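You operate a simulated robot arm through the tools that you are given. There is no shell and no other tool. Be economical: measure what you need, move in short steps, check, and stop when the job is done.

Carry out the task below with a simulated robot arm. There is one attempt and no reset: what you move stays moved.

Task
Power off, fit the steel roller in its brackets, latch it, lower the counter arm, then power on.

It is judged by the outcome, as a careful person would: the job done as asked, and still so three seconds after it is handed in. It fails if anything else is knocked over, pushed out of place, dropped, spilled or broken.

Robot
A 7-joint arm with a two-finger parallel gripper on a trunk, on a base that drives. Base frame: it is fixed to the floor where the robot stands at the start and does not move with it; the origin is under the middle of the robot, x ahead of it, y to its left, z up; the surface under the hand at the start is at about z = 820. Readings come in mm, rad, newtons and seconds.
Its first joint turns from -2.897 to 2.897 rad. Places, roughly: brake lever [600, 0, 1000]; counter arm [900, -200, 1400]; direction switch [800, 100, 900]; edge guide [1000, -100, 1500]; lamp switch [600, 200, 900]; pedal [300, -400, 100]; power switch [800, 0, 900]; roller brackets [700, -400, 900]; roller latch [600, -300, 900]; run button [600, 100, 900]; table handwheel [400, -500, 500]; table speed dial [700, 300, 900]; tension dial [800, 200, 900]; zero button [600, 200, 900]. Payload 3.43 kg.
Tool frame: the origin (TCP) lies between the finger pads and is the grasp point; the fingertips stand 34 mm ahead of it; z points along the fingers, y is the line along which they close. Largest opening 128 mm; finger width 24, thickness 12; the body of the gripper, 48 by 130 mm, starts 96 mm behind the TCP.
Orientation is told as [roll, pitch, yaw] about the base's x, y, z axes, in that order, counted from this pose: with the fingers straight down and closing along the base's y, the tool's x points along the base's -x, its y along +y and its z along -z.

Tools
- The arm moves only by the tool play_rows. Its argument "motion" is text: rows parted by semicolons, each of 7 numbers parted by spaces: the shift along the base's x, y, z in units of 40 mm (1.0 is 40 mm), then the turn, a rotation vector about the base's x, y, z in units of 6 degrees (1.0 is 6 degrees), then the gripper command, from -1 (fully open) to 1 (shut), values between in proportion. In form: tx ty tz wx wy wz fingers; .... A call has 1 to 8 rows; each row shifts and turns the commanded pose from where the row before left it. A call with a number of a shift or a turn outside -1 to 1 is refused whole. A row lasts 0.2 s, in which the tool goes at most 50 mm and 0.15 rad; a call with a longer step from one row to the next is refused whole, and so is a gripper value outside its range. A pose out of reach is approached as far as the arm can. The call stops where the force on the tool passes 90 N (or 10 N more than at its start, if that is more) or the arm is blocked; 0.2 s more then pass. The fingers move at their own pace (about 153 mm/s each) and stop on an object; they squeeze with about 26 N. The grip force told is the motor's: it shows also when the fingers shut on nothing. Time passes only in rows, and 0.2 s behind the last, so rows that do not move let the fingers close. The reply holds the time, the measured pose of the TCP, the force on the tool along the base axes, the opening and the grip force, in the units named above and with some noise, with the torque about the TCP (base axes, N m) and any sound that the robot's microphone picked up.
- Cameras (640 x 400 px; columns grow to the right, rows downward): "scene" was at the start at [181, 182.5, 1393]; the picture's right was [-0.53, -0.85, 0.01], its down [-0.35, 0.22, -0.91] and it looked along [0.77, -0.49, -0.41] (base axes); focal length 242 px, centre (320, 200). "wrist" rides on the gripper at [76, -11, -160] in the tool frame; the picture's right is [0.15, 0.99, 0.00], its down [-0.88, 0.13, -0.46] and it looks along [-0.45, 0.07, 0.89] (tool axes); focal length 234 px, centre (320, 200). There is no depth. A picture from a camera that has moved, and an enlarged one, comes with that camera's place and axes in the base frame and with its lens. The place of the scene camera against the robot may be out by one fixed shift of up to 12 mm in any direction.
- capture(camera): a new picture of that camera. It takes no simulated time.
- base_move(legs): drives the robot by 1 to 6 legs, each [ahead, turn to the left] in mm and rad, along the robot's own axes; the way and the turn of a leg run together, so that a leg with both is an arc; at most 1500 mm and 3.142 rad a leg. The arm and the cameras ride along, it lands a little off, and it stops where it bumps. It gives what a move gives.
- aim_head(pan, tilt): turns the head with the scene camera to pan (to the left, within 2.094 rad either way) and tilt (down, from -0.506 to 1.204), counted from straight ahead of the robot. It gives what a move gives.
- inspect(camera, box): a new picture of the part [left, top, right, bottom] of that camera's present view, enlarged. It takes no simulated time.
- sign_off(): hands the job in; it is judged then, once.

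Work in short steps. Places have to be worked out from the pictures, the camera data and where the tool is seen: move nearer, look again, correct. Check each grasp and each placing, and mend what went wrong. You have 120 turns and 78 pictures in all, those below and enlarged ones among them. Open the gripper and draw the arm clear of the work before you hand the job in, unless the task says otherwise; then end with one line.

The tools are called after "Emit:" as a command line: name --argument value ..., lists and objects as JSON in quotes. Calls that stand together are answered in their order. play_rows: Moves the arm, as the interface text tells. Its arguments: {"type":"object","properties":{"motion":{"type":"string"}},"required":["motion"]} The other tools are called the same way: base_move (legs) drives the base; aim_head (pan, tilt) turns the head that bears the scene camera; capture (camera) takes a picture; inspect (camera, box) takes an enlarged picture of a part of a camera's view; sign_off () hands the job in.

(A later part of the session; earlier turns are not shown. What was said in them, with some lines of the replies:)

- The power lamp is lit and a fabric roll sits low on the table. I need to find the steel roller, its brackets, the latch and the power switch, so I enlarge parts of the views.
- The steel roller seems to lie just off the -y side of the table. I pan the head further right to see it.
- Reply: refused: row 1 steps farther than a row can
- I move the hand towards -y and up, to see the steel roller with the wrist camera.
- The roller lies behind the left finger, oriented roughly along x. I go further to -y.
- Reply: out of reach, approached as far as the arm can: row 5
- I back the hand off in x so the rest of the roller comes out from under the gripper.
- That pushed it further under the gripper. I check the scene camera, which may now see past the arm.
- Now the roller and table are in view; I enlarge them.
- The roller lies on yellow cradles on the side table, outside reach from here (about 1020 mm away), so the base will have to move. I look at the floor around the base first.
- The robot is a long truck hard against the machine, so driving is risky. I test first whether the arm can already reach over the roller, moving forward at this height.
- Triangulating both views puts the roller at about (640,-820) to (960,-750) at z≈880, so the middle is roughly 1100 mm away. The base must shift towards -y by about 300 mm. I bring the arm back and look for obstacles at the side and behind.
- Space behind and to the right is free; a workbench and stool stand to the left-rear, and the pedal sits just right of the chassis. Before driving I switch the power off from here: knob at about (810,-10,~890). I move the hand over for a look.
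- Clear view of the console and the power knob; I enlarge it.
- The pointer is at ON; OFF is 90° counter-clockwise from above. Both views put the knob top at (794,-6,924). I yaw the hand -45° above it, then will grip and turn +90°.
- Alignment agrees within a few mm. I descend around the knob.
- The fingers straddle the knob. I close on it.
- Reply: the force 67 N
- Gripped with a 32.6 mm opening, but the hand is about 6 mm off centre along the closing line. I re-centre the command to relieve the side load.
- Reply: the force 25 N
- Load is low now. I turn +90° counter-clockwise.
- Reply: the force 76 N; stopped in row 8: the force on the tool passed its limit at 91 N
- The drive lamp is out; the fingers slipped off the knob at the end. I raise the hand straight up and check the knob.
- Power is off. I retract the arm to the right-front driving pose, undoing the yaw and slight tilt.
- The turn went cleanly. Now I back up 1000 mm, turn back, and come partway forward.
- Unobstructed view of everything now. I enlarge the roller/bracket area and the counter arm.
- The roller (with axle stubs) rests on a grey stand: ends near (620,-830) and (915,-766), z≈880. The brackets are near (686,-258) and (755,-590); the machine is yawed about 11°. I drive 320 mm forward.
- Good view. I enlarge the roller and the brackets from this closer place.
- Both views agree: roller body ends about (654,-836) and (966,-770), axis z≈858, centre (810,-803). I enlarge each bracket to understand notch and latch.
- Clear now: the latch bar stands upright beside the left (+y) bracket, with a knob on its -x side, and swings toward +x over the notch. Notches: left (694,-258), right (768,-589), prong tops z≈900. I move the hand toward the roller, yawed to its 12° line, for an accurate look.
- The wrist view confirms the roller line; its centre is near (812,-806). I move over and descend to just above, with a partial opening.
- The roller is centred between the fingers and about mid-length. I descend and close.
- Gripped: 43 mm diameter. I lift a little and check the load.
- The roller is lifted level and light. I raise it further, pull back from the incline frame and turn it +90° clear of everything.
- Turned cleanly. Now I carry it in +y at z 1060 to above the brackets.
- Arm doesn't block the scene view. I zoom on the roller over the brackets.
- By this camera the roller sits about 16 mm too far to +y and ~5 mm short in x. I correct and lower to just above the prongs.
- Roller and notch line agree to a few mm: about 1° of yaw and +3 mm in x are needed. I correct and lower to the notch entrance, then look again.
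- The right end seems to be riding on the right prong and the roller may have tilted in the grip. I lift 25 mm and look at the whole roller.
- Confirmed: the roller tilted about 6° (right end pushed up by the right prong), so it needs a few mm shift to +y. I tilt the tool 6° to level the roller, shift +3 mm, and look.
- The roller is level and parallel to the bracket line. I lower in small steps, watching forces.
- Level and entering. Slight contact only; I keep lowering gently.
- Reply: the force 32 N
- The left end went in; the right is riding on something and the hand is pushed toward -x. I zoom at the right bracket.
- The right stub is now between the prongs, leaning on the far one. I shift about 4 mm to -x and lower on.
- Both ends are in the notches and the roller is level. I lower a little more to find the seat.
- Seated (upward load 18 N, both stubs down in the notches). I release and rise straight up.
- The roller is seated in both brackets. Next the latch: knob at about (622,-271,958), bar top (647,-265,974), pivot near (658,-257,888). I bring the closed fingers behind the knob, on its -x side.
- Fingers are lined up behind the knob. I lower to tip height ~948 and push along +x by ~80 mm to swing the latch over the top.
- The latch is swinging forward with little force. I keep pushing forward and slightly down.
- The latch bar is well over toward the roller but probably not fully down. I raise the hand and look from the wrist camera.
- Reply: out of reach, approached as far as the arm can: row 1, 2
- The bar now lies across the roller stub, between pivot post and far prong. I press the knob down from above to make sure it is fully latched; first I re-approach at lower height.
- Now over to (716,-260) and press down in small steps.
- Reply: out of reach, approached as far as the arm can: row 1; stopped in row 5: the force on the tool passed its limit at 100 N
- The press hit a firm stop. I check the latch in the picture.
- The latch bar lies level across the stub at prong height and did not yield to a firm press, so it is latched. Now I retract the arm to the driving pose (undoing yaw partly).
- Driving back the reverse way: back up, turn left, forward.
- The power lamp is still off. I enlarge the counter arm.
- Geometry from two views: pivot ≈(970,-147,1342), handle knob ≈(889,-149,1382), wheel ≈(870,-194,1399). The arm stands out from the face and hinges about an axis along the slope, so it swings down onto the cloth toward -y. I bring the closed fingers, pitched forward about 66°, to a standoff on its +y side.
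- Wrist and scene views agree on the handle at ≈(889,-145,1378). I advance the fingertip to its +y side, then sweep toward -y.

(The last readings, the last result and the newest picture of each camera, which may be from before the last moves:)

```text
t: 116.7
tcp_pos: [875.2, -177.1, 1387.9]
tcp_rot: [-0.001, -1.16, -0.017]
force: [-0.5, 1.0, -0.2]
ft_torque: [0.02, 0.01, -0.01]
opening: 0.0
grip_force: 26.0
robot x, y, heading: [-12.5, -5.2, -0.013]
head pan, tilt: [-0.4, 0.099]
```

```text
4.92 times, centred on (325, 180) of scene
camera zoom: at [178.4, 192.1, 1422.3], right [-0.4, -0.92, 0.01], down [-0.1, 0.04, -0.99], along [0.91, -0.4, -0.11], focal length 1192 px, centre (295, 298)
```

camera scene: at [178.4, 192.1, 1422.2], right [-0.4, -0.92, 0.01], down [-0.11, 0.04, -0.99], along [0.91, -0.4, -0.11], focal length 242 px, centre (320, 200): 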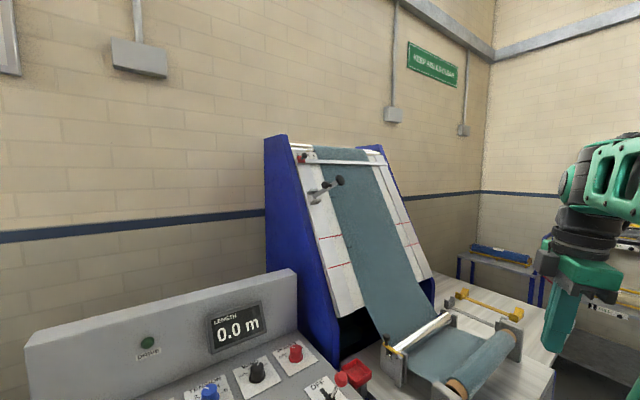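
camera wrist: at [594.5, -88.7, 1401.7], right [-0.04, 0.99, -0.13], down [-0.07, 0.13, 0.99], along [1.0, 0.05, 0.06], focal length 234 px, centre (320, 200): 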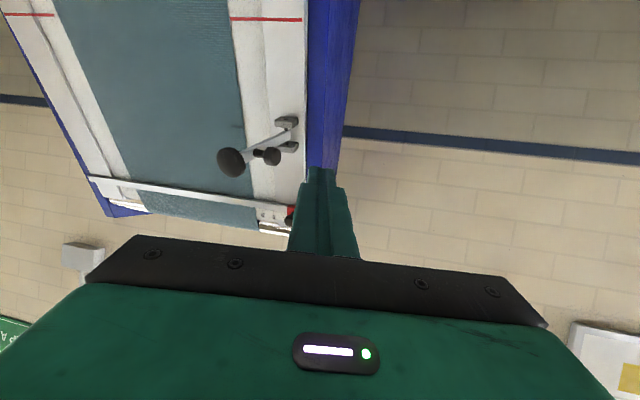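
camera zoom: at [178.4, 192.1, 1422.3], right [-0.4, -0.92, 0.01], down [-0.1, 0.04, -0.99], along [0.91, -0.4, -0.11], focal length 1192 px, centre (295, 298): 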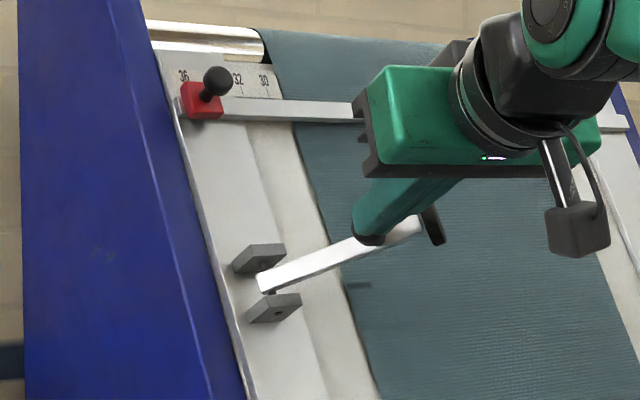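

The arm swings with the push. I continue toward -y and inward to the cloth.

Emit:
play_rows --motion "0.15 -0.4 0 0 0 0 1;0.2 -0.4 -0.07 0 0 0 1;0.25 -0.35 -0.1 0 0 0 1;0.3 -0.15 -0.1 0 0 0 1;0 0 0 0 0 0 1"

Emit:
inspect --camera "scene" --box '[260, 140, 390, 220]'

```text
t: 117.9
tcp_pos: [911.6, -227.9, 1377.4]
tcp_rot: [0.001, -1.161, -0.02]
force: [-0.7, 0.2, -1.2]
ft_torque: [-0.01, -0.01, 0.01]
opening: 0.1
grip_force: 25.9
robot x, y, heading: [-8.8, -5.3, -0.011]
head pan, tilt: [-0.4, 0.099]
```

```text
4.92 times, centred on (325, 180) of scene
camera zoom: at [178.4, 192.1, 1422.3], right [-0.4, -0.92, 0.01], down [-0.1, 0.04, -0.99], along [0.91, -0.4, -0.11], focal length 1192 px, centre (295, 298)
```

zoom: 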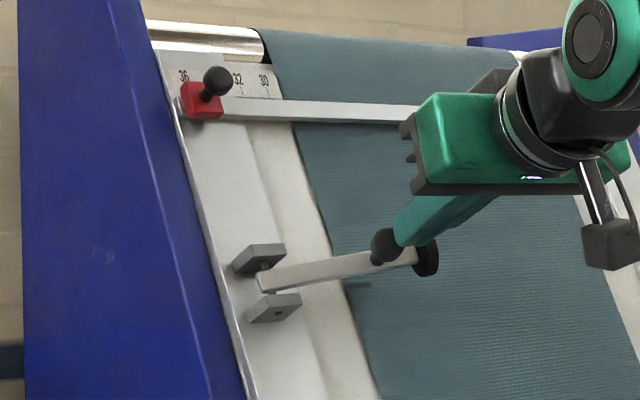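

The wheel is close to the cloth. I press inward gently until resistance.

Emit:
play_rows --motion "0.22 0.05 -0.1 0 0 0 1;0.22 0.05 -0.1 0 0 0 1;0.22 0.05 -0.1 0 0 0 1;0.22 0.05 -0.1 0 0 0 1;0 0 0 0 0 0 1"

```text
t: 119.1
tcp_pos: [936.4, -224.3, 1366.3]
tcp_rot: [0.001, -1.166, -0.023]
force: [-55.0, -0.1, -1.9]
ft_torque: [-0.03, 1.36, 0.23]
opening: 0.1
grip_force: 25.5
robot x, y, heading: [-13.2, -9.2, -0.007]
head pan, tilt: [-0.4, 0.099]
```

A firm stop is reached. I back straight out and check.

Emit:
play_rows --motion "-0.9 -0.15 0.35 0 0 0 1;-0.9 -0.15 0.35 0 0 0 1;-0.9 0 0.35 0 0 0 1;-0.9 0.2 0 0 0 0 1;-0.9 0.4 0 0 0 0 1;-0.5 0.4 0 0 0 0 1"

Emit:
inspect --camera "scene" --box '[270, 140, 400, 220]'

```text
t: 120.5
tcp_pos: [747.4, -192.5, 1401.9]
tcp_rot: [-0.001, -1.159, -0.02]
force: [-0.4, 0.4, -1.5]
ft_torque: [0.02, -0.02, 0.01]
opening: 0.1
grip_force: 26.1
robot x, y, heading: [-8.2, -9.2, -0.014]
head pan, tilt: [-0.4, 0.099]
```

```text
4.92 times, centred on (335, 180) of scene
camera zoom: at [178.7, 191.9, 1422.3], right [-0.4, -0.92, 0.01], down [-0.1, 0.04, -0.99], along [0.91, -0.4, -0.11], focal length 1192 px, centre (246, 298)
```

zoom: 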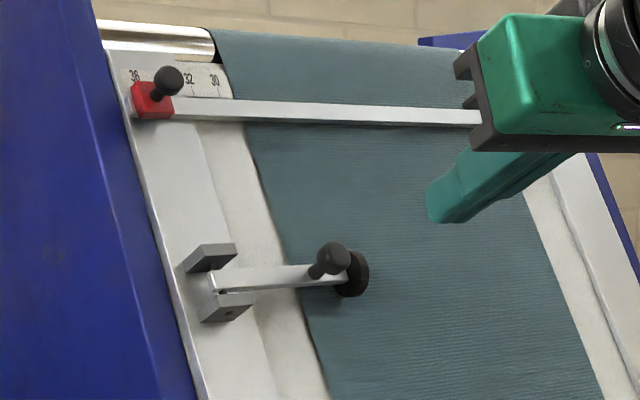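

The counter arm is lowered: its wheel rests on the cloth. Now back to the power knob: I swing the tool back down, and go above the knob with yaw +45°, to turn clockwise.

Emit:
play_rows --motion "-0.3 0.4 -0.3 0 1 0 1;0 0.5 -0.6 0 1 0 1;0 0.5 -0.6 0 1 0 1;0 0.5 -0.6 0 1 0 1;0 0.5 -0.6 0 1 0 1;0 0.5 -0.6 0 1 0 1;0 0.5 -0.6 0 1 0 0;0 0.5 -0.6 0 1 0 -0.3"

Emit:
play_rows --motion "0.2 0.2 -0.3 0 1 0 -0.3;0.2 0.2 -0.3 0 1 0 -0.3;0.2 0.1 -0.3 0 1 0 -0.3;0.2 0 -0.3 0 0 1 -0.3;0.2 0 -0.3 0 0 1 -0.3;0.2 0 0 0 0 1 -0.3;0.2 0 0 0 0 1 -0.3;0.2 0 0 0 0 1 -0.3"

```text
t: 122.3
tcp_pos: [731.3, -35.6, 1222.9]
tcp_rot: [-0.014, -0.321, -0.009]
force: [-0.3, -0.2, -0.1]
ft_torque: [0.03, -0.01, -0.02]
opening: 83.5
grip_force: 0.1
robot x, y, heading: [-9.7, -9.5, -0.011]
head pan, tilt: [-0.4, 0.099]
```

```text
t: 124.1
tcp_pos: [797.8, -16.7, 1163.5]
tcp_rot: [-0.017, -0.01, 0.519]
force: [-0.6, 0.1, 0.0]
ft_torque: [-0.02, -0.04, -0.01]
opening: 83.3
grip_force: 0.0
robot x, y, heading: [-8.9, -10.3, -0.014]
head pan, tilt: [-0.4, 0.099]
```

Emit:
play_rows --motion "0.06 0.2 -0.6 0.15 0 0.9 -0.3;0 0 -1 0 0 0.9 -0.3;0 0 -1 0 0 0.8 -0.3;0 0 -0.9 0 0 0 -0.3;0 0 0 0 0 0 -0.3"

Emit:
inspect --camera "wrist" --box '[240, 90, 400, 210]'

```text
t: 125.3
tcp_pos: [800.3, -9.4, 1021.8]
tcp_rot: [-0.002, -0.016, 0.788]
force: [0.4, -0.7, 0.3]
ft_torque: [0.0, -0.01, 0.0]
opening: 83.0
grip_force: 0.0
robot x, y, heading: [-10.1, -8.5, -0.012]
head pan, tilt: [-0.4, 0.099]
```

```text
3.33 times, centred on (320, 150) of wrist
camera zoom: at [751.3, -72.2, 1179.0], right [-0.8, 0.59, -0.01], down [0.52, 0.71, 0.47], along [0.28, 0.38, -0.88], focal length 781 px, centre (320, 367)
```

zoom: 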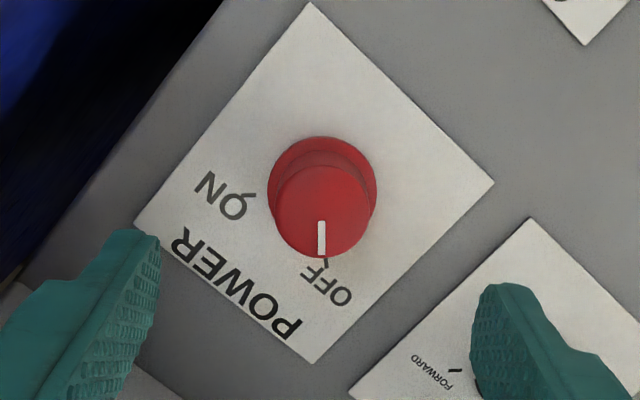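

Aligned: knob at (797,-9), pointer at OFF. I narrow the opening a bit, descend around the knob and grip.

Emit:
play_rows --motion "-0.04 0 -0.7 0 0 0 0;0 0 -0.7 0 0 0 0;0 0 -0.68 0 0 0 0;0 0 0 0 0 0 0;0 0 0 0 0 0 1;0 0 0 0 0 0 1;0 0 0 0 0 0 1"

```text
t: 126.9
tcp_pos: [797.4, -9.6, 941.3]
tcp_rot: [-0.007, -0.019, 0.786]
force: [12.1, -10.0, -5.1]
ft_torque: [0.26, -1.22, -0.07]
opening: 32.8
grip_force: 45.1
robot x, y, heading: [-8.6, -11.2, -0.015]
head pan, tilt: [-0.4, 0.099]
```

Well centred. I turn clockwise 90°, checking halfway.

Emit:
play_rows --motion "0.03 -0.03 0 0 0 -1 1;0 0 0 0 0 -1 1;0 0 0 0 0 -1 1;0 0 0 0 0 -1 1;0 0 0 0 0 -1 1;0 0 0 0 0 -1 1;0 0 0 0 0 -1 1;0 0 0 0 0 0 1"

```text
t: 128.7
tcp_pos: [797.1, -6.7, 940.6]
tcp_rot: [-0.004, -0.015, 0.059]
force: [-18.0, 20.0, 12.2]
ft_torque: [0.84, 1.54, 0.07]
opening: 32.9
grip_force: 45.1
robot x, y, heading: [-8.7, -7.8, -0.012]
head pan, tilt: [-0.4, 0.099]
```

Emit:
play_rows --motion "0 0.04 0 0 0 -1 1;0 0 0 0 0 -1 1;0 0 0 0 0 -1 1;0 0 0 0 0 -1 1;0 0 0 0 0 -1 1;0 0 0 0 0 -1 1;0 0 0 0 0 -1 1;0 0 0 0 0 -1 1"

Emit:
aim_head --pan -0.35 --tilt 0.35

Emit:
capture --camera "scene"

```text
t: 130.5
tcp_pos: [800.2, -6.7, 940.7]
tcp_rot: [-0.003, -0.02, -0.779]
force: [1.2, 35.3, -5.2]
ft_torque: [1.33, -0.05, 0.62]
opening: 33.2
grip_force: 44.4
robot x, y, heading: [-11.6, -7.8, -0.009]
head pan, tilt: [-0.4, 0.099]
```

```text
t: 131.3
tcp_pos: [800.1, -5.8, 941.5]
tcp_rot: [-0.004, -0.018, -0.779]
force: [14.7, 36.7, -2.9]
ft_torque: [1.05, -0.87, 0.36]
opening: 32.9
grip_force: 45.3
robot x, y, heading: [-9.3, -11.4, -0.008]
head pan, tilt: [-0.351, 0.351]
```

```text
2 pictures are left
camera scene: at [181.6, 197.3, 1398.6], right [-0.35, -0.93, 0.01], down [-0.33, 0.12, -0.93], along [0.87, -0.33, -0.36], focal length 242 px, centre (320, 200)
```

scene: 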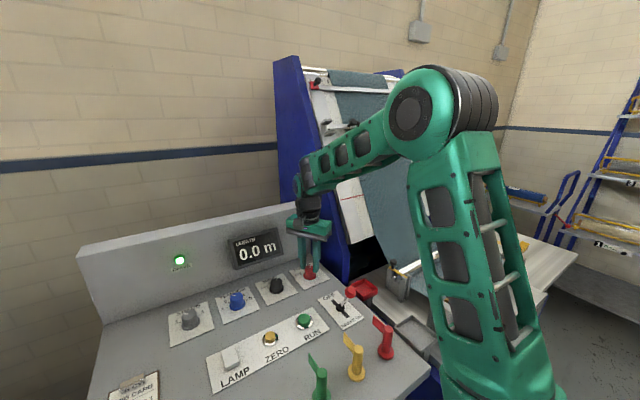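

The lamp is green: power is on. I release the knob, rise straight up and pull back clear.

Emit:
play_rows --motion "0 0 0 0 0 0 0.3;0 0 0 0 0 0 0;0 0 0 0 0 0 0;0 0 0.8 0 0 0 0;0 0 1 0 0 0 -0.3;0 0 1 0 0 0 -0.5;0 0 1 0 0 0 -1;-0.5 0 0.8 0 0 0 -1"

Emit:
play_rows --motion "-1 0 0.3 0 0 1 -1;-1 0 0 0 0 1 -1;-0.9 -0.5 0 0 0 1 -1;-0.7 -0.8 0 0 0 1 -1;-0.6 -0.9 0 0 0 1 -1;-0.6 -0.9 0 0 0 1 -1;-0.5 -0.9 0 0 0 1 -1;-0.5 -0.9 0 0 0 0.4 -1"

Emit:
play_rows --motion "-0.5 -0.9 0 0 0 0 -1;-0.5 -0.9 0 0 0 0 -1;-0.5 -0.9 0 0 0 0 -1;-0.5 -0.9 0 0 0 0 -1;-0.5 -0.9 0 0 0 0 -1;0 0 0 0 0 0 -1"

Emit:
capture --camera "scene"

```text
t: 133.1
tcp_pos: [779.6, -6.3, 1123.3]
tcp_rot: [-0.007, -0.018, -0.785]
force: [0.3, -0.9, -0.1]
ft_torque: [-0.02, 0.06, 0.0]
opening: 128.0
grip_force: 0.0
robot x, y, heading: [-13.3, -6.6, -0.012]
head pan, tilt: [-0.351, 0.351]
```

```text
t: 134.9
tcp_pos: [545.4, -206.6, 1136.5]
tcp_rot: [-0.005, -0.019, -0.006]
force: [-0.8, -0.5, 0.6]
ft_torque: [-0.04, 0.05, 0.01]
opening: 128.0
grip_force: 0.0
robot x, y, heading: [-9.4, -10.0, -0.016]
head pan, tilt: [-0.351, 0.351]
```

```text
t: 136.3
tcp_pos: [448.3, -384.6, 1136.0]
tcp_rot: [-0.004, -0.017, -0.008]
force: [-0.4, -0.4, -0.2]
ft_torque: [0.0, 0.01, 0.0]
opening: 128.2
grip_force: 0.1
robot x, y, heading: [-11.7, -10.2, -0.017]
head pan, tilt: [-0.351, 0.351]
```

```text
1 pictures are left
camera scene: at [180.7, 195.9, 1398.9], right [-0.35, -0.93, 0.0], down [-0.33, 0.12, -0.93], along [0.87, -0.33, -0.36], focal length 242 px, centre (320, 200)
```

scene: 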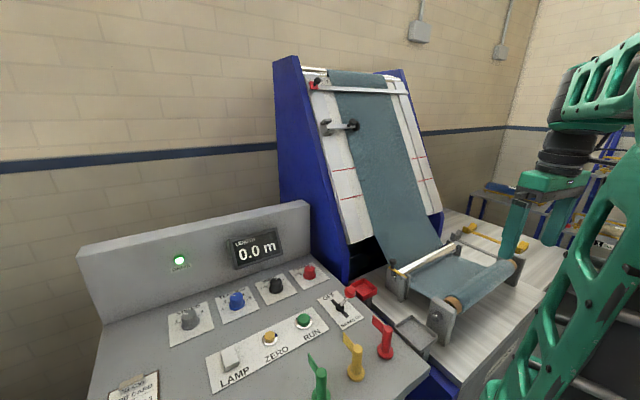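

I use the last picture to check that the latch and roller are still in place.

Emit:
inspect --camera "scene" --box '[370, 225, 480, 300]'

```text
5.33 times, centred on (425, 262) of scene
camera zoom: at [180.7, 195.9, 1398.9], right [-0.35, -0.93, 0.0], down [-0.33, 0.12, -0.93], along [0.87, -0.33, -0.36], focal length 1292 px, centre (-240, -133)
```

zoom: 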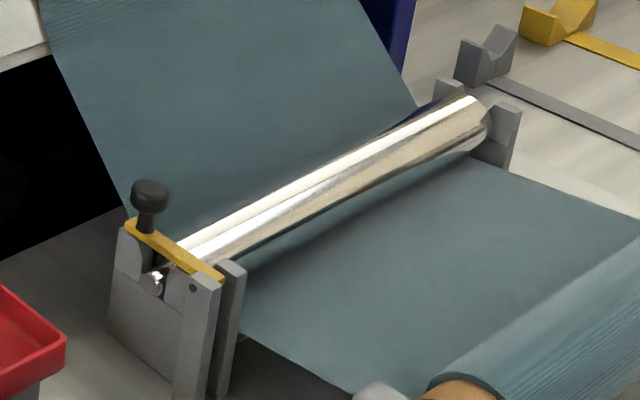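

The latch bar lies level over the stub, the roller sits in both brackets, the counter arm is down and the lamp is green. I hand it in.

Emit:
sign_off

```text
The job is handed in.
```

The job is done in the order asked: power switched off, steel roller seated in both brackets and latched, counter arm lowered onto the cloth, power back on with the drive lamp green, and the arm clear with the gripper open.
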